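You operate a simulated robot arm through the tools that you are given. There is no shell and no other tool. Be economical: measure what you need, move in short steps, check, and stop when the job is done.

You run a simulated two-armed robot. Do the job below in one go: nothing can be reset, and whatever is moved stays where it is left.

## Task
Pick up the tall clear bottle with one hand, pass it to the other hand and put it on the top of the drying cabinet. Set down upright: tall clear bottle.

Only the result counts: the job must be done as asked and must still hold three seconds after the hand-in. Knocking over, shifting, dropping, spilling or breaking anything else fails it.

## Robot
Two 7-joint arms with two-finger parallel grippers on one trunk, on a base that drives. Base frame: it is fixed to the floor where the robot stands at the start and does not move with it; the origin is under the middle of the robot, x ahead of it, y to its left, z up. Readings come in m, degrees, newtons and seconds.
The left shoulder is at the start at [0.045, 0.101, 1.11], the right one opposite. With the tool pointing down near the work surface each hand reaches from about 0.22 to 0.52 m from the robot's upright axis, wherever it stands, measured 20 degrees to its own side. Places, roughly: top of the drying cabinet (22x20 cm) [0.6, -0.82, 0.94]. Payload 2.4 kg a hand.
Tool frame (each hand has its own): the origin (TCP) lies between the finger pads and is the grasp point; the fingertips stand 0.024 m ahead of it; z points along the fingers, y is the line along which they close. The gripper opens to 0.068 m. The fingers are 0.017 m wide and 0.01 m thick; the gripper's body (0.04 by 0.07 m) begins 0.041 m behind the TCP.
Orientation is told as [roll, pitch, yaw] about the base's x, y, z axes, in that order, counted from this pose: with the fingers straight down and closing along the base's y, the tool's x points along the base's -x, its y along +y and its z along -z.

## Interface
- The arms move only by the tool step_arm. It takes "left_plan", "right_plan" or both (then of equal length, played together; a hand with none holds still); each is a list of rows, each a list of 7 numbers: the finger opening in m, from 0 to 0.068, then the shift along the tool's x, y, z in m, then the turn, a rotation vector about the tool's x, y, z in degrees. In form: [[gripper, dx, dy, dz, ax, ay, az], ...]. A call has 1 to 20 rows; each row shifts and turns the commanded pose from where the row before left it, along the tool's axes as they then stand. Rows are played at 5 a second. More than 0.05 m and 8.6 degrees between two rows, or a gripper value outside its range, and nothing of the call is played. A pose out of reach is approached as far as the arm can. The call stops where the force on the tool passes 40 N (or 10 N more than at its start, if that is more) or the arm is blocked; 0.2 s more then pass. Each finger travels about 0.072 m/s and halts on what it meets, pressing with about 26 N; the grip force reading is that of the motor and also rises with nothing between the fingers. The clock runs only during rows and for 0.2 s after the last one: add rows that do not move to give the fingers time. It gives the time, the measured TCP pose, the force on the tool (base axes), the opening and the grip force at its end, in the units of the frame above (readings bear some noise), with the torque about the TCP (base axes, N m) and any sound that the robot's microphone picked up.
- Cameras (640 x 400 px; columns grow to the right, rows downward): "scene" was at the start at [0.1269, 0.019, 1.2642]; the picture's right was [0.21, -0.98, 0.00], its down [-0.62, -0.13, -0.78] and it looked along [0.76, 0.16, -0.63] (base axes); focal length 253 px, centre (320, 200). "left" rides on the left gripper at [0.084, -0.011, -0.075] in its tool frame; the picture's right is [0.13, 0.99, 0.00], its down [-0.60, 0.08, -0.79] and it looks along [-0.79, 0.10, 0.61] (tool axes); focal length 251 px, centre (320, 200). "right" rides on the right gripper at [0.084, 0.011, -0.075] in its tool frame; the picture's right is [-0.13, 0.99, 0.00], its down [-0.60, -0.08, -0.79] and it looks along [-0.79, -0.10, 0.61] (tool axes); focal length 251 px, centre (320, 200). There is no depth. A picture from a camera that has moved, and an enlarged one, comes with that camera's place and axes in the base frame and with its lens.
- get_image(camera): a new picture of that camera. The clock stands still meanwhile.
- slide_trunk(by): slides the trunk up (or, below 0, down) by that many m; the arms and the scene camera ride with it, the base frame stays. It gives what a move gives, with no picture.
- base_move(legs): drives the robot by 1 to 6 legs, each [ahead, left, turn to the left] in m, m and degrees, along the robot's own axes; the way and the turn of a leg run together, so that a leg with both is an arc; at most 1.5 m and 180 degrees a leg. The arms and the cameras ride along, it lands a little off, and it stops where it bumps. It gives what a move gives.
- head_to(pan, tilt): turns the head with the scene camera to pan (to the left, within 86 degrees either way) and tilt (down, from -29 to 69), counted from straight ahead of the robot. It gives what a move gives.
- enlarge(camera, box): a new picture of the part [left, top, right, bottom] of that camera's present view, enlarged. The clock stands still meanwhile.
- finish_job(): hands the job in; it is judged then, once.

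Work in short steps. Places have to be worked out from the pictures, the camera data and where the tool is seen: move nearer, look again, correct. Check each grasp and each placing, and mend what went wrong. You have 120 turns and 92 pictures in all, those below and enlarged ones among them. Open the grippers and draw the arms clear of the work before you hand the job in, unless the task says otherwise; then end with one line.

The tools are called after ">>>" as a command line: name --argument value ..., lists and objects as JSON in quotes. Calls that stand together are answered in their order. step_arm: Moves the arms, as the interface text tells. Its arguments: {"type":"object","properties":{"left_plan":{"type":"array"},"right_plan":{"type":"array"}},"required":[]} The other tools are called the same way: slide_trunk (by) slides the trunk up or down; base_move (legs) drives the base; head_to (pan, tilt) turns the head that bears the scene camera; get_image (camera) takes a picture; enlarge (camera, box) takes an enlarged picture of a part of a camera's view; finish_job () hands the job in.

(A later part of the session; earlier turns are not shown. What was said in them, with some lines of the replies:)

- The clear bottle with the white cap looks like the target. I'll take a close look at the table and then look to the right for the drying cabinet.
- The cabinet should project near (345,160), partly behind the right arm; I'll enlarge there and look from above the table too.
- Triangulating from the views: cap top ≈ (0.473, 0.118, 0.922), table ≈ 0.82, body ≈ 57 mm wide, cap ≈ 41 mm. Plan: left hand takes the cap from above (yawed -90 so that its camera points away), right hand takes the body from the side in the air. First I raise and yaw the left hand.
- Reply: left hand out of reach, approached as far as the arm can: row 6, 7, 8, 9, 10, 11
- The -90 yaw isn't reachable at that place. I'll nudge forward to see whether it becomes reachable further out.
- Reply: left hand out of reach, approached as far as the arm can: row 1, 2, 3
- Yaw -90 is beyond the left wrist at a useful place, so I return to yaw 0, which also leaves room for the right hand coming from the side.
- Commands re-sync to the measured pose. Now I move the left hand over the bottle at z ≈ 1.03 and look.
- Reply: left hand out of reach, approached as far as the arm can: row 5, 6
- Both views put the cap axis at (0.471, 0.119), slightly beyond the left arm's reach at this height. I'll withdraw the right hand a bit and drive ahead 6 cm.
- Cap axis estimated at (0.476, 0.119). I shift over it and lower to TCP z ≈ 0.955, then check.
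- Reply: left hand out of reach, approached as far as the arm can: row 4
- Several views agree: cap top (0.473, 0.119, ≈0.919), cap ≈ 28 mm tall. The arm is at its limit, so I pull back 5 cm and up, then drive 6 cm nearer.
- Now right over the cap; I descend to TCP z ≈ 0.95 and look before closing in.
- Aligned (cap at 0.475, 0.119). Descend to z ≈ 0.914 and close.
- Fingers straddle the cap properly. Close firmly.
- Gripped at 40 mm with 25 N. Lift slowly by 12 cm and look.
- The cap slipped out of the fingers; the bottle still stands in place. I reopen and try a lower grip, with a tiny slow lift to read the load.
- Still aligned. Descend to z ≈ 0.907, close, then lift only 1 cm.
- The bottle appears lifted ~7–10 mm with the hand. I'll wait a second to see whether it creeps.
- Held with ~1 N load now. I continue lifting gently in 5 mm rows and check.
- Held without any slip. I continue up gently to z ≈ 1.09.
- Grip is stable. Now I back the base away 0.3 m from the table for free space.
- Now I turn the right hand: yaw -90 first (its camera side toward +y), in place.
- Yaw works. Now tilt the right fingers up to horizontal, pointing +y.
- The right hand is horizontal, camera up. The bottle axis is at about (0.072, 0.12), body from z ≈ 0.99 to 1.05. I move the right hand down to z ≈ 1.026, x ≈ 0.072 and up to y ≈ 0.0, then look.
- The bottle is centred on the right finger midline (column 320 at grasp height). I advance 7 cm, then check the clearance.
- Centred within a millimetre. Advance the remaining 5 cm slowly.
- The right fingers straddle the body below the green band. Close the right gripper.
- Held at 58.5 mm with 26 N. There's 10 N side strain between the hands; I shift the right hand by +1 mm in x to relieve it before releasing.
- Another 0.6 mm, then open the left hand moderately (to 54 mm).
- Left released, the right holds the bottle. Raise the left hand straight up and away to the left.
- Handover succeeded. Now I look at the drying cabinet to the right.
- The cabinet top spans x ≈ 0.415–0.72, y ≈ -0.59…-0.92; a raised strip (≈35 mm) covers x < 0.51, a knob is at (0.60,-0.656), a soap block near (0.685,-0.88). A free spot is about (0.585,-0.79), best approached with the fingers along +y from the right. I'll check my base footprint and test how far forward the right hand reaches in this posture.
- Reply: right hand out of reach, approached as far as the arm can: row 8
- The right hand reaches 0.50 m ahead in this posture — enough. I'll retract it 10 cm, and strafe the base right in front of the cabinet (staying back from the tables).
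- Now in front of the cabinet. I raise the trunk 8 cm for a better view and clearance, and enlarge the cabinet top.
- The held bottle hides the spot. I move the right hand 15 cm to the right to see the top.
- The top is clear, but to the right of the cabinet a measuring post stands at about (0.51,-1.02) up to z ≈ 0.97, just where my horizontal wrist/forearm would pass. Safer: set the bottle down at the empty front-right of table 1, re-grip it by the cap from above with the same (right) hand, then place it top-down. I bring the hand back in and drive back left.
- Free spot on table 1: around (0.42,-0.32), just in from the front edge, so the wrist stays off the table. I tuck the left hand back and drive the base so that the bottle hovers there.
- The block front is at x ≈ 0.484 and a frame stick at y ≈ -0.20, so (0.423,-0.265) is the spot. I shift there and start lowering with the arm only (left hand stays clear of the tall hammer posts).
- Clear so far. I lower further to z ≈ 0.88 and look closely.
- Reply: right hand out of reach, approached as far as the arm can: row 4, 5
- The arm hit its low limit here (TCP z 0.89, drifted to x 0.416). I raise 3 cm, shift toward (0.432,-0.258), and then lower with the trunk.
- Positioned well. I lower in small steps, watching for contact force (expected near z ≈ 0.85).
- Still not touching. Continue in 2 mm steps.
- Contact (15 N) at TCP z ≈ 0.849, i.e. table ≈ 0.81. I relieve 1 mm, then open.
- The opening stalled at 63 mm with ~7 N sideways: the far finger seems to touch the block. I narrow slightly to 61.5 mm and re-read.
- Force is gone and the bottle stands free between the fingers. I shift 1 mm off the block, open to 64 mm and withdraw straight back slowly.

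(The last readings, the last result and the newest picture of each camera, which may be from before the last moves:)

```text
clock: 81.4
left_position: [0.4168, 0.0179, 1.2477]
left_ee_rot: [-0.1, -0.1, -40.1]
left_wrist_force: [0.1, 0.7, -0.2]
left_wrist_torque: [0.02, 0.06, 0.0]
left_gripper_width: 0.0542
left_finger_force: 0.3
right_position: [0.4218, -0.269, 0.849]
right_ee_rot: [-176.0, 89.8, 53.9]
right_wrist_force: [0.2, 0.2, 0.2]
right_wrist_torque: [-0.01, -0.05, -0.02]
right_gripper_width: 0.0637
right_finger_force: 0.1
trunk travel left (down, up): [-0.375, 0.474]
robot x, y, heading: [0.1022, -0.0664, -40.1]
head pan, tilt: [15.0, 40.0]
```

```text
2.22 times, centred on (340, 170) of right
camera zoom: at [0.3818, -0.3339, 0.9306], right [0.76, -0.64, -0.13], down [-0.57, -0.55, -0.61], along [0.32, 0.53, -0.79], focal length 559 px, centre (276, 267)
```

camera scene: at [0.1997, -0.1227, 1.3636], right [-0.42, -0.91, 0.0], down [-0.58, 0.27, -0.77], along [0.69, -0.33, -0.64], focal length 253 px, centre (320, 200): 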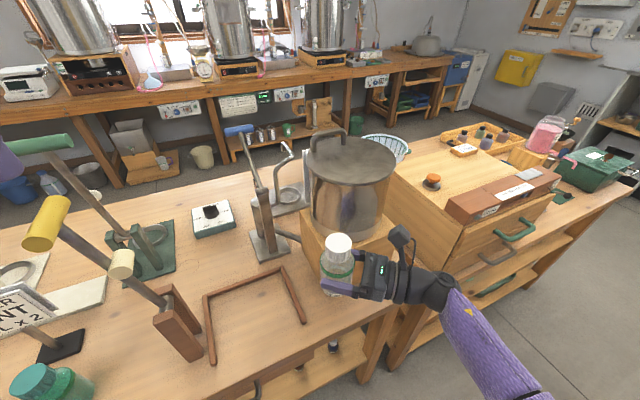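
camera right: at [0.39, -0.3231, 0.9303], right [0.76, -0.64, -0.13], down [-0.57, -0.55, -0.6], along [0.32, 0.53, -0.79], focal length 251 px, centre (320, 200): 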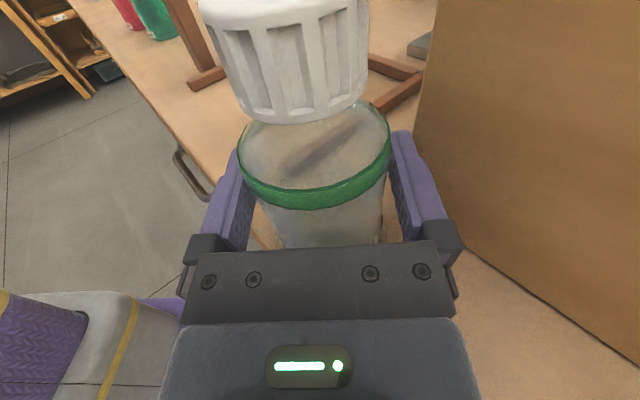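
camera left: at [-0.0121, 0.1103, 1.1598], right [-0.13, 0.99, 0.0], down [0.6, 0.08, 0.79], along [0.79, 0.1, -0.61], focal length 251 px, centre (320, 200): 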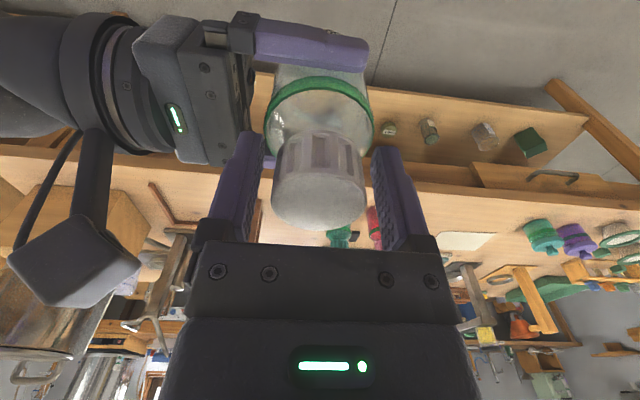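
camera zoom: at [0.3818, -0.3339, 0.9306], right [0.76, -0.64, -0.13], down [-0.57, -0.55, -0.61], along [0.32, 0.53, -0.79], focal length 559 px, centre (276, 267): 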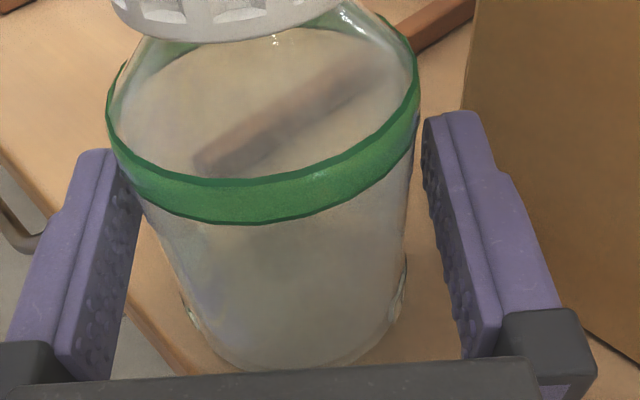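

The bottle stays put while the hand withdraws. I pull back fully.

>>> step_arm --right_plan '[[0.064, 0, 0, -0.015, 0, 0, 0], [0.064, 0, 0, -0.02, 0, 0, 0], [0.064, 0, 0, -0.02, 0, 0, 0], [0.064, 0.01, 0, -0.02, 0, 0, 0], [0.064, 0.03, -0.01, -0.02, 0, 0, 0], [0.064, 0.03, -0.01, -0.02, 0, 0, 0], [0.064, 0.03, -0.02, 0, 0, 0, 0], [0.064, 0.03, -0.02, 0, 0, 0, 0]]'

>>> enlarge --camera "scene" --box '[220, 200, 540, 400]'

```text
clock: 83.2
left_position: [0.4169, 0.0191, 1.2473]
left_ee_rot: [0.0, -0.2, -40.1]
left_wrist_force: [-0.8, 0.2, 0.5]
left_wrist_torque: [0.02, 0.02, -0.01]
left_gripper_width: 0.0541
left_finger_force: 0.0
right_position: [0.3014, -0.3193, 0.9798]
right_ee_rot: [-170.3, 89.9, 59.4]
right_wrist_force: [-0.7, 0.1, 0.6]
right_wrist_torque: [0.04, 0.02, -0.02]
right_gripper_width: 0.0639
right_finger_force: 0.0
trunk travel left (down, up): [-0.375, 0.474]
robot x, y, heading: [0.1023, -0.0682, -40.2]
head pan, tilt: [15.0, 40.0]
```

```text
2.00 times, centred on (380, 300) of scene
camera zoom: at [0.2047, -0.1271, 1.3133], right [-0.42, -0.91, 0.0], down [-0.58, 0.27, -0.77], along [0.69, -0.33, -0.64], focal length 507 px, centre (200, 0)
```

zoom: 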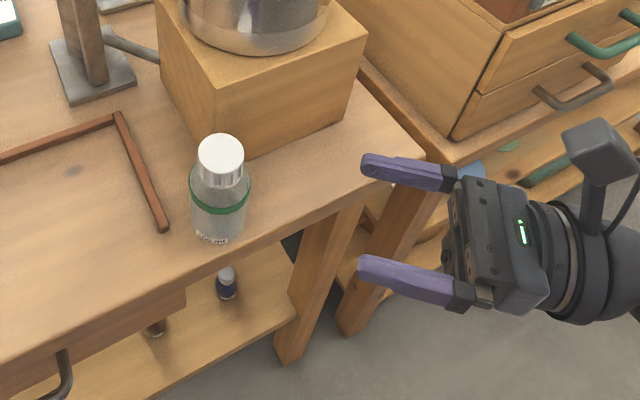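

The bottle stands upright on the table. I raise the right hand and turn it fingers-down again.

>>> step_arm --right_plan '[[0.064, 0.04, 0, 0, 0, 0, 0], [0.064, 0.04, 0, 0, 0, 0, 0], [0.064, 0.04, 0, 0, 0, 0, 0], [0.064, 0, 0, 0, 0, -8.2, 0], [0.064, 0, 0, 0, 0, -8.2, 0], [0.064, 0, 0, 0, 0, -8.2, 0], [0.064, 0, 0, 0, 0, -8.2, 0], [0.064, 0, 0, 0, 0, -8.2, 0], [0.064, 0, 0, 0, 0, -8.2, 0], [0.064, 0, 0, 0, 0, -8.2, 0], [0.064, 0, 0, 0, 0, -8.2, 0], [0.064, 0, 0, 0, 0, -8.2, 0], [0.064, 0, 0, 0, 0, -8.2, 0], [0.064, 0, 0, 0, 0, -8, 0]]'

>>> step_arm --right_plan '[[0.064, 0, 0, 0, 0, 0, -8.2], [0.064, 0, 0, 0, 0, 0, -8.2], [0.064, 0, 0, 0, 0, 0, -8.2], [0.064, 0, 0, 0, 0, 0, -8.2], [0.064, 0, 0, 0, 0, 0, -8.2], [0.064, 0, 0, 0, 0, 0, -8.2], [0.064, 0, 0, 0, 0, 0, -8.2], [0.064, 0, 0, 0, 0, 0, -8.2], [0.064, 0, 0, 0, 0, 0, -8.2], [0.064, 0, 0, 0, 0, 0, -8.2], [0.064, 0, 0, 0, 0, 0, -8]]'

>>> get_image --camera "right"

```text
clock: 86.2
left_position: [0.4174, 0.0198, 1.2472]
left_ee_rot: [-0.2, -0.2, -40.1]
left_wrist_force: [-0.6, -0.3, -0.8]
left_wrist_torque: [-0.02, 0.01, -0.01]
left_gripper_width: 0.054
left_finger_force: 0.0
right_position: [0.3013, -0.318, 1.0969]
right_ee_rot: [0.1, 0.0, -130.2]
right_wrist_force: [-0.8, 0.2, -1.1]
right_wrist_torque: [0.01, -0.04, -0.01]
right_gripper_width: 0.064
right_finger_force: 0.1
trunk travel left (down, up): [-0.375, 0.474]
robot x, y, heading: [0.1036, -0.0667, -40.3]
head pan, tilt: [15.0, 40.0]
```

```text
clock: 88.6
left_position: [0.416, 0.0189, 1.2475]
left_ee_rot: [-0.1, -0.1, -40.0]
left_wrist_force: [-0.3, -0.8, -0.6]
left_wrist_torque: [-0.02, 0.0, 0.01]
left_gripper_width: 0.054
left_finger_force: 0.0
right_position: [0.3011, -0.3179, 1.0956]
right_ee_rot: [0.0, -0.1, -40.2]
right_wrist_force: [0.1, -0.5, -0.4]
right_wrist_torque: [0.0, 0.02, -0.05]
right_gripper_width: 0.0641
right_finger_force: 0.0
trunk travel left (down, up): [-0.375, 0.474]
robot x, y, heading: [0.1054, -0.0698, -40.0]
head pan, tilt: [15.0, 40.0]
```

```text
34 pictures are left
camera right: at [0.2437, -0.2557, 1.1713], right [0.74, 0.68, 0.0], down [0.41, -0.45, 0.79], along [0.54, -0.58, -0.61], focal length 251 px, centre (320, 200)
```

right: 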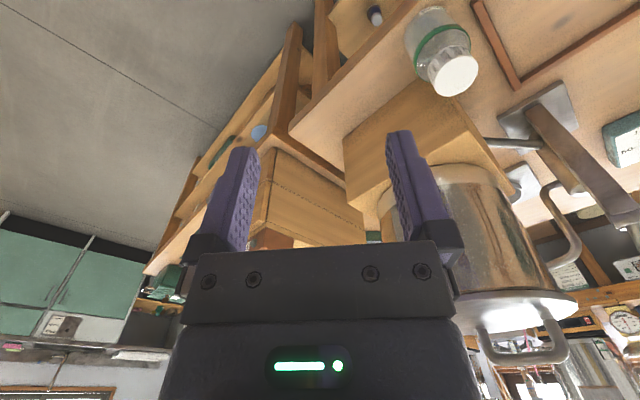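

Cap seen at about (0.428,-0.256). I move the right hand over it (z ≈ 1.0) and check.

>>> step_arm --right_plan '[[0.068, -0.012, 0.026, 0.01, 0, 0, 0], [0.068, -0.012, 0.026, 0.01, 0, 0, 0], [0.068, -0.012, 0.026, 0.02, 0, 0, 0], [0.068, -0.012, 0.026, 0.02, 0, 0, 0], [0.068, -0.01, 0.0255, 0.02, 0, 0, 0], [0.068, 0, 0, 0.015, 0, 0, 0]]'

>>> get_image --camera "right"

```text
clock: 90.0
left_position: [0.4168, 0.0192, 1.2478]
left_ee_rot: [-0.1, -0.1, -40.1]
left_wrist_force: [0.1, -0.3, -0.7]
left_wrist_torque: [0.0, -0.04, 0.0]
left_gripper_width: 0.0542
left_finger_force: 0.1
right_position: [0.4286, -0.258, 1.0024]
right_ee_rot: [0.2, -0.1, -40.2]
right_wrist_force: [-0.3, 0.5, 0.1]
right_wrist_torque: [-0.01, -0.03, 0.04]
right_gripper_width: 0.0678
right_finger_force: 0.0
trunk travel left (down, up): [-0.375, 0.474]
robot x, y, heading: [0.1025, -0.0668, -39.9]
head pan, tilt: [15.0, 40.0]
```

```text
33 pictures are left
camera right: at [0.3726, -0.1956, 1.0766], right [0.74, 0.67, 0.0], down [0.41, -0.45, 0.79], along [0.54, -0.59, -0.61], focal length 251 px, centre (320, 200)
```

right: 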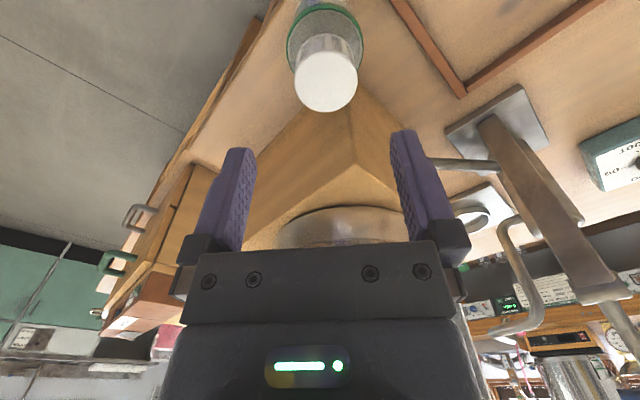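

Aligned within 5 mm; correct and lower to z ≈ 0.955.

>>> step_arm --right_plan '[[0.068, 0.001, 0.004, 0.015, 0, 0, 0], [0.068, 0, 0, 0.017, 0, 0, 0], [0.068, 0, 0, 0.015, 0, 0, 0], [0.068, 0, 0, 0, 0, 0, 0]]'

>>> get_image --camera "right"

```text
clock: 91.0
left_position: [0.4165, 0.019, 1.2481]
left_ee_rot: [-0.1, -0.1, -40.1]
left_wrist_force: [0.6, 0.1, 0.1]
left_wrist_torque: [-0.02, 0.03, 0.01]
left_gripper_width: 0.0539
left_finger_force: 0.0
right_position: [0.432, -0.2536, 0.9554]
right_ee_rot: [0.1, 0.0, -40.2]
right_wrist_force: [-0.5, 0.0, -0.5]
right_wrist_torque: [-0.04, 0.02, 0.0]
right_gripper_width: 0.0679
right_finger_force: 0.1
trunk travel left (down, up): [-0.375, 0.474]
robot x, y, heading: [0.105, -0.0696, -40.2]
head pan, tilt: [15.0, 40.0]
```

```text
32 pictures are left
camera right: at [0.3746, -0.1916, 1.0296], right [0.74, 0.67, 0.0], down [0.41, -0.45, 0.79], along [0.54, -0.59, -0.61], focal length 251 px, centre (320, 200)
```

right: 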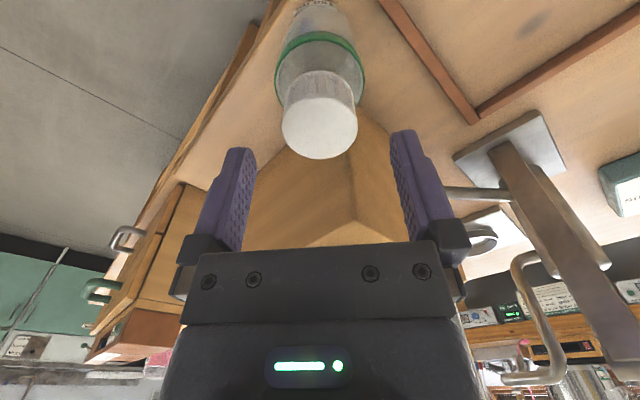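

Perfectly centred. Descend to z ≈ 0.904 (same deep cap grip as worked before), close, and lift 1 cm.

>>> step_arm --right_plan '[[0.068, 0, 0, 0.02, 0, 0, 0], [0.068, 0, 0, 0.018, 0, 0, 0], [0.068, 0, 0, 0.013, 0, 0, 0], [0.05, 0, 0, 0, 0, 0, 0], [0.04, 0, 0, 0, 0, 0, 0], [0.02, 0, 0, 0, 0, 0, 0], [0.0, 0, 0, 0, 0, 0, 0], [0.0, 0, 0, 0, 0, 0, 0], [0.0, 0, 0, 0, 0, 0, 0]]'

>>> step_arm --right_plan '[[0.0, 0, 0, -0.003, 0, 0, 0], [0.0, 0, 0, -0.003, 0, 0, 0], [0.0, 0, 0, -0.004, 0, 0, 0], [0.0, 0, 0, -0.005, 0, 0, 0], [0.0, 0, 0, -0.005, 0, 0, 0]]'

>>> get_image --camera "right"

```text
clock: 93.0
left_position: [0.4153, 0.0184, 1.2468]
left_ee_rot: [-0.1, 0.0, -40.1]
left_wrist_force: [0.3, 0.8, 0.6]
left_wrist_torque: [-0.01, -0.02, -0.01]
left_gripper_width: 0.054
left_finger_force: 0.0
right_position: [0.431, -0.2535, 0.904]
right_ee_rot: [0.0, 0.0, -40.2]
right_wrist_force: [0.5, -0.3, -0.4]
right_wrist_torque: [0.01, 0.0, -0.03]
right_gripper_width: 0.0394
right_finger_force: 25.9
trunk travel left (down, up): [-0.375, 0.474]
robot x, y, heading: [0.0987, -0.0681, -40.2]
head pan, tilt: [15.0, 40.0]
```

```text
clock: 94.2
left_position: [0.417, 0.0184, 1.2474]
left_ee_rot: [-0.1, 0.0, -40.1]
left_wrist_force: [-0.2, 0.1, 0.2]
left_wrist_torque: [0.0, -0.01, -0.01]
left_gripper_width: 0.0541
left_finger_force: 0.1
right_position: [0.4318, -0.2531, 0.9244]
right_ee_rot: [0.1, 0.0, -40.1]
right_wrist_force: [-0.2, -0.1, -1.2]
right_wrist_torque: [0.01, -0.01, -0.02]
right_gripper_width: 0.0394
right_finger_force: 25.7
trunk travel left (down, up): [-0.375, 0.474]
robot x, y, heading: [0.1065, -0.068, -40.0]
head pan, tilt: [15.0, 40.0]
```

```text
31 pictures are left
camera right: at [0.3743, -0.191, 0.998], right [0.74, 0.67, 0.0], down [0.41, -0.45, 0.79], along [0.54, -0.59, -0.61], focal length 251 px, centre (320, 200)
```

right: 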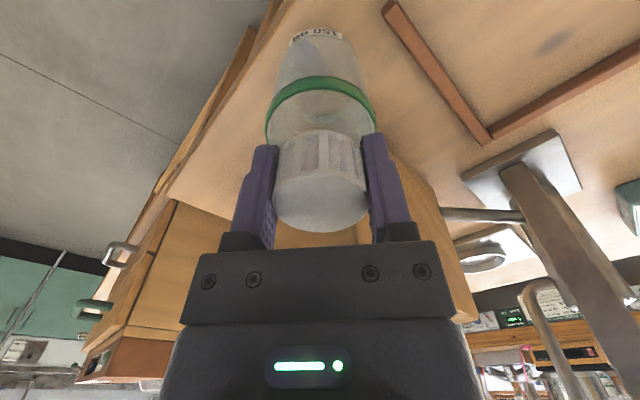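

Held, load normal. Bottle bottom is ≈ 95 mm below TCP. Lift smoothly to z ≈ 1.06 and slightly toward the robot.

>>> step_arm --right_plan '[[0.0, 0, 0, -0.007, 0, 0, 0], [0.0, 0, 0, -0.01, 0, 0, 0], [0.0, 0, 0, -0.01, 0, 0, 0], [0.0, 0, 0, -0.01, 0, 0, 0], [0.0, 0, 0, -0.012, 0, 0, 0], [0.0, 0, 0, -0.012, 0, 0, 0], [0.0, 0.005, 0, -0.012, 0, 0, 0], [0.0, 0.01, 0, -0.012, 0, 0, 0], [0.0, 0.01, 0, -0.012, 0, 0, 0], [0.0, 0.01, 0, -0.012, 0, 0, 0], [0.0, 0.01, 0, -0.012, 0, 0, 0], [0.0, 0.005, 0, -0.008, 0, 0, 0]]'

>>> slide_trunk --by 0.1

>>> enlarge --camera "right" --box '[220, 20, 420, 260]'

```text
clock: 96.8
left_position: [0.417, 0.0191, 1.2485]
left_ee_rot: [-0.1, -0.1, -40.1]
left_wrist_force: [0.0, 0.8, -0.1]
left_wrist_torque: [-0.04, -0.03, 0.01]
left_gripper_width: 0.054
left_finger_force: 0.1
right_position: [0.3925, -0.2196, 1.0534]
right_ee_rot: [0.1, 0.0, -40.1]
right_wrist_force: [-0.1, -0.3, -0.8]
right_wrist_torque: [0.01, 0.03, -0.03]
right_gripper_width: 0.0398
right_finger_force: 26.2
trunk travel left (down, up): [-0.375, 0.474]
robot x, y, heading: [0.103, -0.067, -40.1]
head pan, tilt: [15.0, 40.0]
```

```text
clock: 98.2
left_position: [0.4172, 0.018, 1.3484]
left_ee_rot: [-0.1, 0.0, -40.1]
left_wrist_force: [0.1, -0.7, 1.0]
left_wrist_torque: [0.0, 0.03, 0.0]
left_gripper_width: 0.0538
left_finger_force: 0.1
right_position: [0.3926, -0.2213, 1.1534]
right_ee_rot: [0.1, 0.0, -40.2]
right_wrist_force: [-1.0, 0.3, -1.6]
right_wrist_torque: [-0.02, 0.0, 0.01]
right_gripper_width: 0.0397
right_finger_force: 26.0
trunk travel left (down, up): [-0.475, 0.374]
robot x, y, heading: [0.1008, -0.0677, -39.7]
head pan, tilt: [15.0, 40.0]
```

```text
1.67 times, centred on (320, 140) of right
camera zoom: at [0.3358, -0.1587, 1.2273], right [0.74, 0.67, 0.0], down [0.41, -0.45, 0.79], along [0.54, -0.59, -0.61], focal length 419 px, centre (320, 300)
```

zoom: 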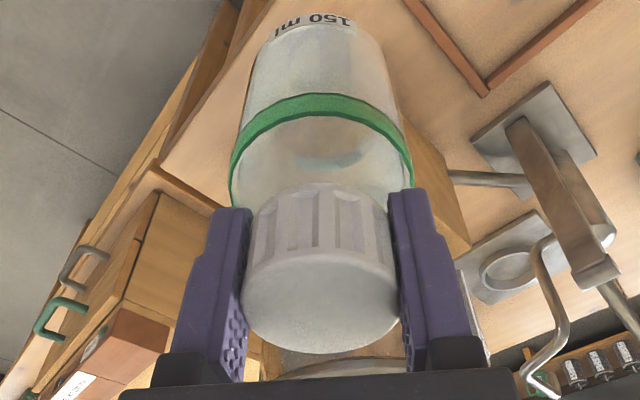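

Held securely. I back off from the table, straighten the heading, then strafe right toward the cabinet.

>>> base_move --legs '[[-0.115, -0.097, 0], [-0.115, -0.097, 0], [0, 0, 20], [0, 0, 20], [0, -0.3, 0], [0, -0.3, 0]]'

>>> step_arm --right_plan '[[0.0, 0, -0.02, 0, 0, 0, 0], [0.0, 0, -0.03, 0, 0, 0, 0], [0.0, 0, -0.03, 0, 0, 0, 0], [0.0, -0.02, -0.03, 0, 0, 0, 0], [0.0, -0.02, -0.03, 0, 0, 0, 0], [0.0, -0.02, -0.03, 0, 0, 0, 0], [0.0, -0.02, -0.02, 0, 0, 0, 0], [0.0, -0.02, -0.02, 0, 0, 0, 0]]'

>>> head_to --pan -10 --tilt 36

>>> get_image --camera "scene"

```text
clock: 106.0
left_position: [-0.0207, -0.4045, 1.348]
left_ee_rot: [0.0, -0.1, -0.7]
left_wrist_force: [0.6, 0.5, -0.1]
left_wrist_torque: [0.0, -0.02, 0.01]
left_gripper_width: 0.0541
left_finger_force: 0.1
right_position: [0.1146, -0.6069, 1.1528]
right_ee_rot: [0.1, 0.0, -0.9]
right_wrist_force: [0.5, -0.2, -0.8]
right_wrist_torque: [0.01, -0.02, 0.0]
right_gripper_width: 0.0395
right_finger_force: 26.0
trunk travel left (down, up): [-0.475, 0.374]
robot x, y, heading: [-0.2032, -0.6722, -1.0]
head pan, tilt: [15.0, 40.0]
```

```text
clock: 107.8
left_position: [-0.0182, -0.4045, 1.3468]
left_ee_rot: [0.0, 0.0, -0.8]
left_wrist_force: [-0.1, -0.7, 0.4]
left_wrist_torque: [0.0, -0.01, 0.02]
left_gripper_width: 0.0538
left_finger_force: 0.0
right_position: [0.2112, -0.8175, 1.1526]
right_ee_rot: [0.1, 0.0, -0.9]
right_wrist_force: [-0.7, -0.5, -1.5]
right_wrist_torque: [0.01, 0.04, 0.0]
right_gripper_width: 0.0393
right_finger_force: 25.5
trunk travel left (down, up): [-0.475, 0.374]
robot x, y, heading: [-0.2042, -0.6717, -0.8]
head pan, tilt: [15.0, 40.0]
```

```text
clock: 108.7
left_position: [-0.0188, -0.4059, 1.3477]
left_ee_rot: [0.0, -0.1, -0.9]
left_wrist_force: [0.1, -0.2, -0.4]
left_wrist_torque: [-0.01, 0.01, -0.01]
left_gripper_width: 0.0541
left_finger_force: 0.0
right_position: [0.2106, -0.8164, 1.1519]
right_ee_rot: [0.1, 0.0, -0.9]
right_wrist_force: [0.0, -0.3, -1.6]
right_wrist_torque: [-0.03, 0.01, 0.01]
right_gripper_width: 0.0392
right_finger_force: 26.2
trunk travel left (down, up): [-0.475, 0.374]
robot x, y, heading: [-0.2069, -0.674, -0.8]
head pan, tilt: [-10.0, 36.0]
```

```text
29 pictures are left
camera scene: at [-0.0989, -0.6889, 1.4199], right [-0.19, -0.98, 0.0], down [-0.58, 0.11, -0.81], along [0.79, -0.15, -0.59], focal length 253 px, centre (320, 200)
```

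scene: 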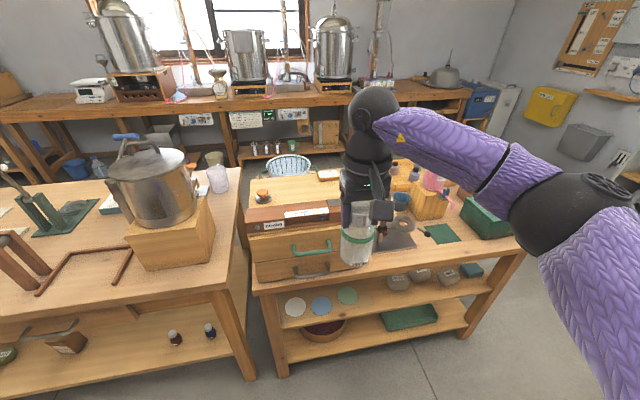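

TCP is 0.42 ahead. I drive ahead 0.33 m with the bottle bottom at z ≈ 1.057, above the 0.98 strip, correcting the heading by 0.9°.

>>> base_move --legs '[[0.2, 0, 0.9], [0.13, 0, 0]]'

>>> get_image --camera "scene"

>>> get_image --camera "right"

```text
clock: 111.1
left_position: [0.3102, -0.4027, 1.3479]
left_ee_rot: [-0.1, 0.0, 0.2]
left_wrist_force: [-0.3, -0.6, -0.2]
left_wrist_torque: [0.03, 0.02, 0.01]
left_gripper_width: 0.0539
left_finger_force: 0.0
right_position: [0.5463, -0.8106, 1.153]
right_ee_rot: [0.1, 0.0, 0.1]
right_wrist_force: [0.1, 0.6, -0.9]
right_wrist_torque: [0.03, 0.04, 0.01]
right_gripper_width: 0.0395
right_finger_force: 25.6
trunk travel left (down, up): [-0.475, 0.374]
robot x, y, heading: [0.1227, -0.6739, 0.3]
head pan, tilt: [-10.0, 36.0]
```

```text
28 pictures are left
camera scene: at [0.2345, -0.6879, 1.4198], right [-0.17, -0.99, 0.0], down [-0.58, 0.1, -0.81], along [0.8, -0.14, -0.59], focal length 253 px, centre (320, 200)
```

scene: 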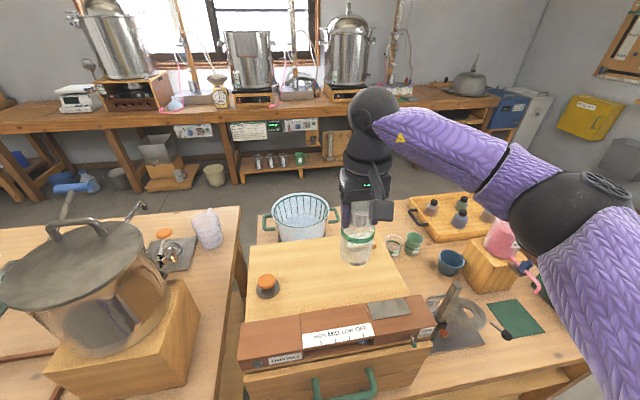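

```text
27 pictures are left
camera right: at [0.4626, -0.8004, 1.2259], right [0.13, 0.99, 0.0], down [0.6, -0.08, 0.79], along [0.79, -0.1, -0.61], focal length 251 px, centre (320, 200)
```

right: 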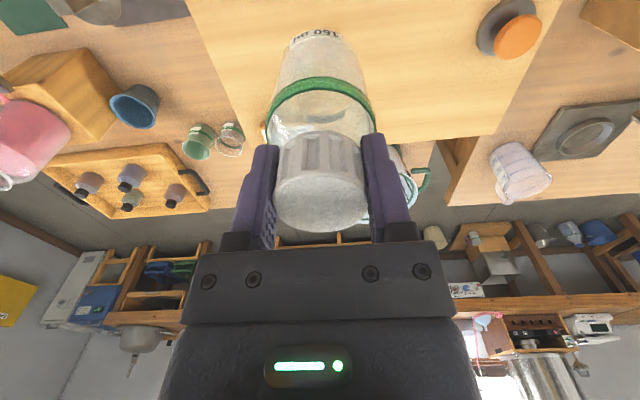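

Clear view: strip ends at x ≈ 0.49, knob at (0.58,-0.63). I move to (0.573,-0.812) and lower to z ≈ 1.06.

>>> step_arm --right_plan '[[0.0, -0.013, 0, 0, 0, 0, 0], [0.0, -0.014, 0, 0.01, 0, 0, 0], [0.0, 0, 0, 0.02, 0, 0, 0], [0.0, 0, 0, 0.02, 0, 0, 0], [0.0, 0, 0, 0.02, 0, 0, 0], [0.0, 0, 0, 0.015, 0, 0, 0], [0.0, 0, 0, 0.008, 0, 0, 0]]'

>>> enlarge --camera "scene" --box '[240, 160, 440, 340]'

>>> get_image --camera "right"

```text
clock: 112.7
left_position: [0.3077, -0.4018, 1.3477]
left_ee_rot: [-0.1, 0.0, 0.2]
left_wrist_force: [1.5, -0.4, -0.7]
left_wrist_torque: [-0.02, -0.01, 0.05]
left_gripper_width: 0.054
left_finger_force: 0.1
right_position: [0.5726, -0.811, 1.0604]
right_ee_rot: [0.1, 0.0, 0.1]
right_wrist_force: [-0.8, 0.2, -1.8]
right_wrist_torque: [-0.02, -0.01, 0.01]
right_gripper_width: 0.0393
right_finger_force: 26.0
trunk travel left (down, up): [-0.475, 0.374]
robot x, y, heading: [0.1249, -0.6759, -0.1]
head pan, tilt: [-10.0, 36.0]
```

```text
2.22 times, centred on (340, 250) of scene
camera zoom: at [0.2333, -0.6879, 1.4199], right [-0.17, -0.99, 0.0], down [-0.58, 0.1, -0.81], along [0.8, -0.14, -0.59], focal length 563 px, centre (276, 89)
```

zoom: 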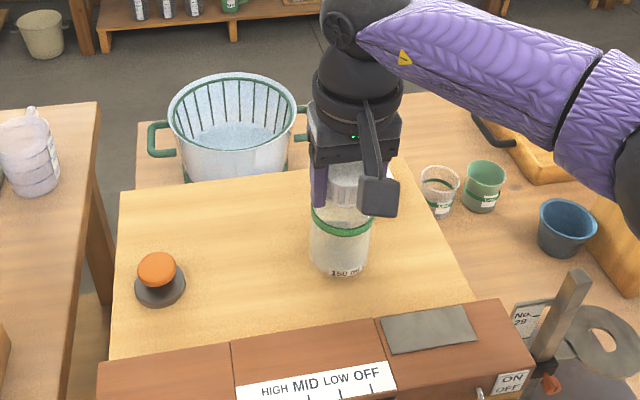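

```text
25 pictures are left
camera right: at [0.489, -0.801, 1.1344], right [0.13, 0.99, 0.0], down [0.6, -0.08, 0.79], along [0.79, -0.1, -0.61], focal length 251 px, centre (320, 200)
```

right: 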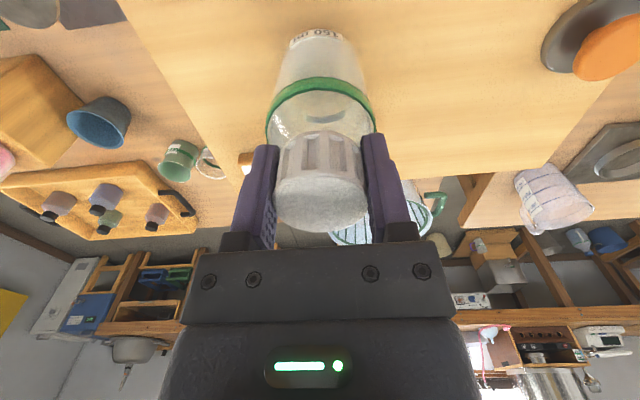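

The spot is clear all round (vent block starts at x ≈ 0.66). Lower in small steps to contact, expected near z ≈ 1.035.

>>> step_arm --right_plan '[[0.0, 0, 0, 0.006, 0, 0, 0], [0.0, 0, 0, 0.006, 0, 0, 0], [0.0, 0, 0, 0.004, 0, 0, 0]]'

>>> step_arm --right_plan '[[0.0, 0, 0, 0.002, 0, 0, 0], [0.0, 0, 0, 0.002, 0, 0, 0]]'

>>> step_arm --right_plan '[[0.0, 0, 0, 0.0015, 0, 0, 0], [0.0, 0, 0, 0.0015, 0, 0, 0]]'

```text
clock: 113.5
left_position: [0.3051, -0.4031, 1.348]
left_ee_rot: [0.1, -0.2, 0.2]
left_wrist_force: [-1.0, 0.7, -0.4]
left_wrist_torque: [0.0, 0.01, -0.04]
left_gripper_width: 0.054
left_finger_force: 0.0
right_position: [0.5733, -0.8113, 1.0497]
right_ee_rot: [0.3, -0.8, 0.0]
right_wrist_force: [-3.3, -0.8, 15.7]
right_wrist_torque: [-0.13, -0.1, 0.02]
right_gripper_width: 0.0397
right_finger_force: 26.3
trunk travel left (down, up): [-0.475, 0.374]
robot x, y, heading: [0.1219, -0.6758, 0.2]
head pan, tilt: [-10.0, 36.0]
heard: snap
stopped in row 3 (right hand): the force on the tool passed its limit at 46 N (the readings are from after the stop); the commanded pose is now the measured one
```

```text
clock: 114.1
left_position: [0.3062, -0.4032, 1.3483]
left_ee_rot: [0.0, -0.2, 0.2]
left_wrist_force: [0.5, 0.0, -0.4]
left_wrist_torque: [-0.01, -0.01, -0.03]
left_gripper_width: 0.0541
left_finger_force: 0.2
right_position: [0.5728, -0.8116, 1.0502]
right_ee_rot: [0.4, -1.1, 0.0]
right_wrist_force: [-6.0, -0.3, 21.1]
right_wrist_torque: [-0.08, 0.02, 0.02]
right_gripper_width: 0.0394
right_finger_force: 26.1
trunk travel left (down, up): [-0.475, 0.374]
robot x, y, heading: [0.1261, -0.6742, 0.2]
head pan, tilt: [-10.0, 36.0]
stopped in row 2 (right hand): the force on the tool passed its limit at 43 N (the readings are from after the stop); the commanded pose is now the measured one
```

```text
clock: 114.6
left_position: [0.3041, -0.4029, 1.3471]
left_ee_rot: [-0.1, -0.2, 0.1]
left_wrist_force: [0.0, -0.1, -0.7]
left_wrist_torque: [-0.02, -0.02, 0.03]
left_gripper_width: 0.0542
left_finger_force: 0.0
right_position: [0.5753, -0.812, 1.0491]
right_ee_rot: [0.5, -1.4, 0.0]
right_wrist_force: [-3.9, -0.6, 20.9]
right_wrist_torque: [-0.02, -0.11, 0.05]
right_gripper_width: 0.0396
right_finger_force: 25.8
trunk travel left (down, up): [-0.475, 0.374]
robot x, y, heading: [0.1227, -0.6724, 0.0]
head pan, tilt: [-10.0, 36.0]
stopped in row 2 (right hand): the force on the tool passed its limit at 44 N (the readings are from after the stop); the commanded pose is now the measured one
```

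Contact came earlier (TCP 1.05) and a "snap" was heard. I stop pressing and inspect closely.

>>> step_arm --right_plan '[[0.0, 0, 0, -0.001, 0, 0, 0], [0.0, 0, 0, 0, 0, 0, 0]]'

>>> enlarge --camera "right" --box '[200, 10, 440, 240]'

>>> enlarge --camera "scene" --box '[300, 190, 420, 300]'

```text
clock: 115.2
left_position: [0.3056, -0.4027, 1.3478]
left_ee_rot: [0.0, -0.2, 0.1]
left_wrist_force: [1.0, -0.1, -0.8]
left_wrist_torque: [0.0, 0.02, -0.04]
left_gripper_width: 0.0541
left_finger_force: 0.2
right_position: [0.5749, -0.8122, 1.0499]
right_ee_rot: [0.4, -1.3, 0.1]
right_wrist_force: [-3.6, -1.0, 22.9]
right_wrist_torque: [-0.06, -0.02, 0.0]
right_gripper_width: 0.0394
right_finger_force: 26.2
trunk travel left (down, up): [-0.475, 0.374]
robot x, y, heading: [0.1276, -0.6766, 0.2]
head pan, tilt: [-10.0, 36.0]
```

```text
1.74 times, centred on (320, 125) of right
camera zoom: at [0.4897, -0.801, 1.1223], right [0.13, 0.99, 0.01], down [0.59, -0.08, 0.81], along [0.8, -0.1, -0.59], focal length 437 px, centre (320, 330)
```

zoom: 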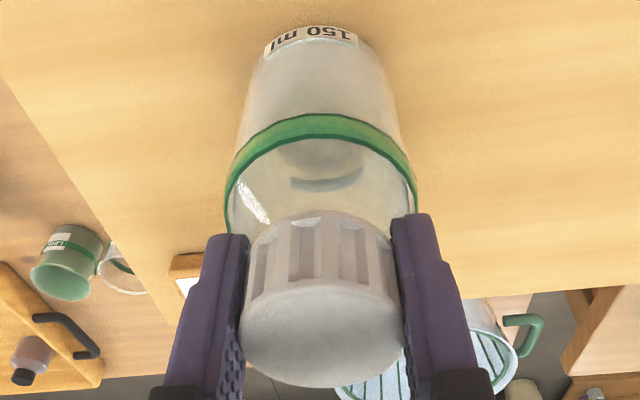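

```text
3.64 times, centred on (360, 245) of scene
camera zoom: at [0.2307, -0.6876, 1.4202], right [-0.17, -0.99, 0.0], down [-0.58, 0.1, -0.81], along [0.8, -0.14, -0.59], focal length 922 px, centre (174, 36)
```

zoom: 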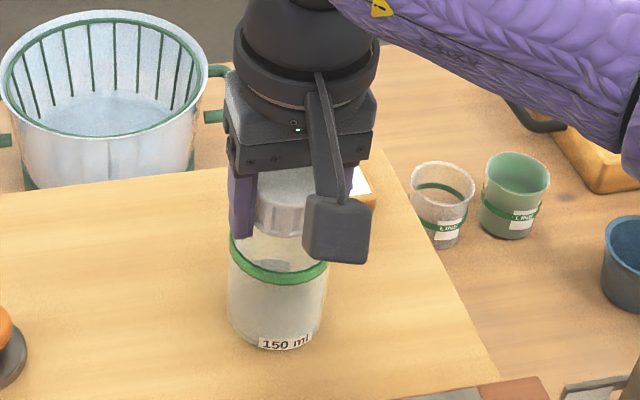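

The bottle looks intact and stands on the top. I relieve the remaining 20 N in 1 mm steps before opening.

>>> step_arm --right_plan '[[0.0, 0, 0, -0.001, 0, 0, 0], [0.0, 0, 0, -0.001, 0, 0, 0]]'

```text
clock: 115.8
left_position: [0.3054, -0.4026, 1.3486]
left_ee_rot: [0.0, 0.0, 0.2]
left_wrist_force: [-0.1, 0.3, 1.1]
left_wrist_torque: [-0.01, 0.01, 0.0]
left_gripper_width: 0.0539
left_finger_force: 0.1
right_position: [0.5746, -0.8112, 1.0511]
right_ee_rot: [0.4, -1.0, 0.0]
right_wrist_force: [-2.5, 0.5, 6.9]
right_wrist_torque: [0.0, 0.08, -0.05]
right_gripper_width: 0.0394
right_finger_force: 25.7
trunk travel left (down, up): [-0.475, 0.374]
robot x, y, heading: [0.1216, -0.6743, -0.1]
head pan, tilt: [-10.0, 36.0]
```

Nearly unloaded. Half a millimetre more, then open gently.

>>> step_arm --right_plan '[[0.0, 0, 0, -0.0004, 0, 0.5, 0], [0.0, 0, 0, 0, 0, 0, 0], [0.041, 0, 0, 0, 0, 0, 0], [0.044, 0, 0, 0, 0, 0, 0], [0.052, 0, 0, 0, 0, 0, 0], [0.06, 0, 0, 0, 0, 0, 0], [0.06, 0, 0, 0, 0, 0, 0]]'

>>> get_image --camera "right"

```text
clock: 117.4
left_position: [0.3079, -0.4022, 1.3471]
left_ee_rot: [-0.1, -0.1, 0.2]
left_wrist_force: [0.5, 0.5, 0.2]
left_wrist_torque: [-0.02, 0.02, 0.03]
left_gripper_width: 0.0541
left_finger_force: 0.1
right_position: [0.5762, -0.8127, 1.0506]
right_ee_rot: [0.4, -0.6, 0.0]
right_wrist_force: [0.2, 0.3, -0.3]
right_wrist_torque: [0.0, -0.02, 0.01]
right_gripper_width: 0.06
right_finger_force: 0.0
trunk travel left (down, up): [-0.475, 0.374]
robot x, y, heading: [0.1275, -0.6735, 0.1]
head pan, tilt: [-10.0, 36.0]
```

```text
22 pictures are left
camera right: at [0.4917, -0.802, 1.1247], right [0.13, 0.99, 0.01], down [0.6, -0.08, 0.8], along [0.79, -0.1, -0.6], focal length 251 px, centre (320, 200)
```

right: 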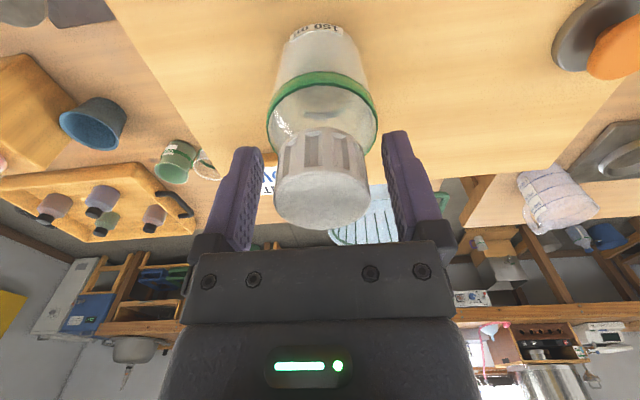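

The bottle stands freely. Raise the right hand straight up slowly, then check.

>>> step_arm --right_plan '[[0.06, 0, 0, -0.01, 0, 0, 0], [0.06, 0, 0, -0.02, 0, 0, 0], [0.06, 0, 0, -0.03, 0, 0, 0], [0.06, 0, 0, -0.03, 0, 0, 0], [0.06, 0, 0, -0.03, 0, 0, 0], [0.06, 0.02, 0, -0.01, 0, 0, 0], [0.06, 0.03, 0, 0, 0, 0, 0], [0.06, 0.03, 0, 0, 0, 0, 0]]'

>>> get_image --camera "scene"

>>> get_image --camera "right"

```text
clock: 119.2
left_position: [0.3075, -0.4032, 1.3469]
left_ee_rot: [0.0, -0.1, 0.3]
left_wrist_force: [0.2, -0.2, -0.1]
left_wrist_torque: [0.0, -0.03, 0.01]
left_gripper_width: 0.0542
left_finger_force: 0.1
right_position: [0.4926, -0.8128, 1.1798]
right_ee_rot: [0.4, -0.6, -0.1]
right_wrist_force: [-0.1, -1.1, -0.7]
right_wrist_torque: [0.0, 0.0, 0.01]
right_gripper_width: 0.06
right_finger_force: 0.1
trunk travel left (down, up): [-0.475, 0.374]
robot x, y, heading: [0.1236, -0.6784, -0.0]
head pan, tilt: [-10.0, 36.0]
```

```text
21 pictures are left
camera scene: at [0.2327, -0.6882, 1.4199], right [-0.17, -0.99, 0.0], down [-0.58, 0.1, -0.81], along [0.8, -0.14, -0.59], focal length 253 px, centre (320, 200)
```

scene: 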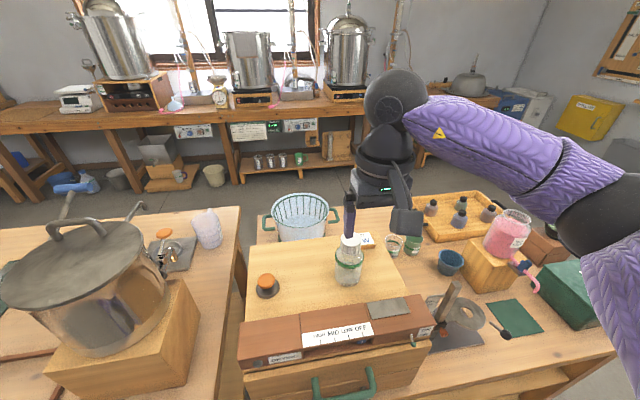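

```text
20 pictures are left
camera right: at [0.4088, -0.8017, 1.2529], right [0.13, 0.99, 0.01], down [0.6, -0.09, 0.8], along [0.79, -0.1, -0.6], focal length 251 px, centre (320, 200)
```

right: 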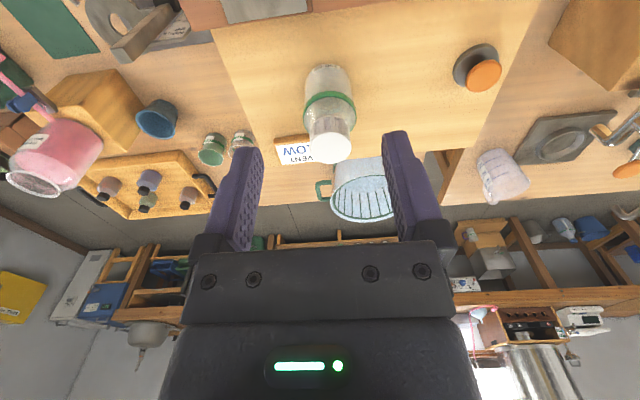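

The bottle stands upright on the cabinet top. I back the base away to draw the arms clear, then inspect it closely because of the snap sound.

>>> base_move --legs '[[-0.15, 0, 0], [-0.1, 0, 0]]'

>>> enlarge --camera "scene" --box '[230, 140, 430, 280]'

>>> enlarge --camera "scene" --box '[310, 150, 370, 220]'

```text
clock: 121.3
left_position: [0.06, -0.4032, 1.3481]
left_ee_rot: [0.0, 0.0, 0.2]
left_wrist_force: [0.6, -0.8, 0.9]
left_wrist_torque: [0.02, -0.02, 0.02]
left_gripper_width: 0.0538
left_finger_force: 0.1
right_position: [0.2472, -0.8123, 1.1783]
right_ee_rot: [0.4, -0.7, -0.1]
right_wrist_force: [0.0, -0.1, -0.3]
right_wrist_torque: [0.01, 0.01, -0.04]
right_gripper_width: 0.0598
right_finger_force: 0.1
trunk travel left (down, up): [-0.475, 0.374]
robot x, y, heading: [-0.1238, -0.6757, 0.3]
head pan, tilt: [-10.0, 36.0]
```

```text
2.86 times, centred on (330, 210) of scene
camera zoom: at [-0.0152, -0.6889, 1.42], right [-0.17, -0.99, 0.0], down [-0.58, 0.1, -0.81], along [0.8, -0.14, -0.59], focal length 724 px, centre (291, 171)
```

zoom: 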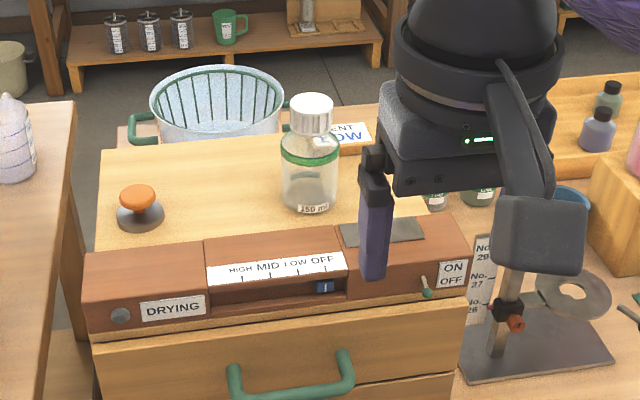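

```text
5.71 times, centred on (340, 185) of scene
camera zoom: at [-0.0152, -0.6889, 1.42], right [-0.17, -0.99, 0.0], down [-0.58, 0.1, -0.81], along [0.8, -0.14, -0.59], focal length 1448 px, centre (206, 286)
```

zoom: 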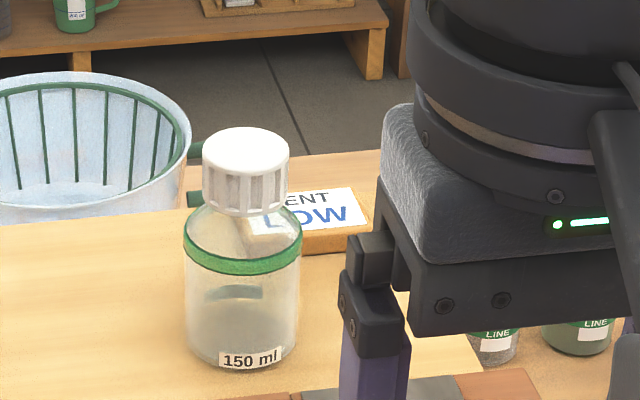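

The bottle is upright and looks undamaged on the cabinet top, with nothing around it disturbed. Both grippers are open and clear, so I'm handing in.

>>> finish_job

```text
The job is handed in.
```

The tall clear bottle is standing upright on the drying cabinet: the left hand picked it up, passed it to the right hand in the air, and the right hand set it down. On the way I put it down once on the front table so the right hand could re-grip it from above. While setting it on the cabinet, the downward force passed 40 N and there was a snap; I could see no damage to the bottle or cabinet afterwards. During that stop on the table, a finger also pressed on something, probably the wooden block under the pot, with about 9 N, and I saw no sign that it moved.
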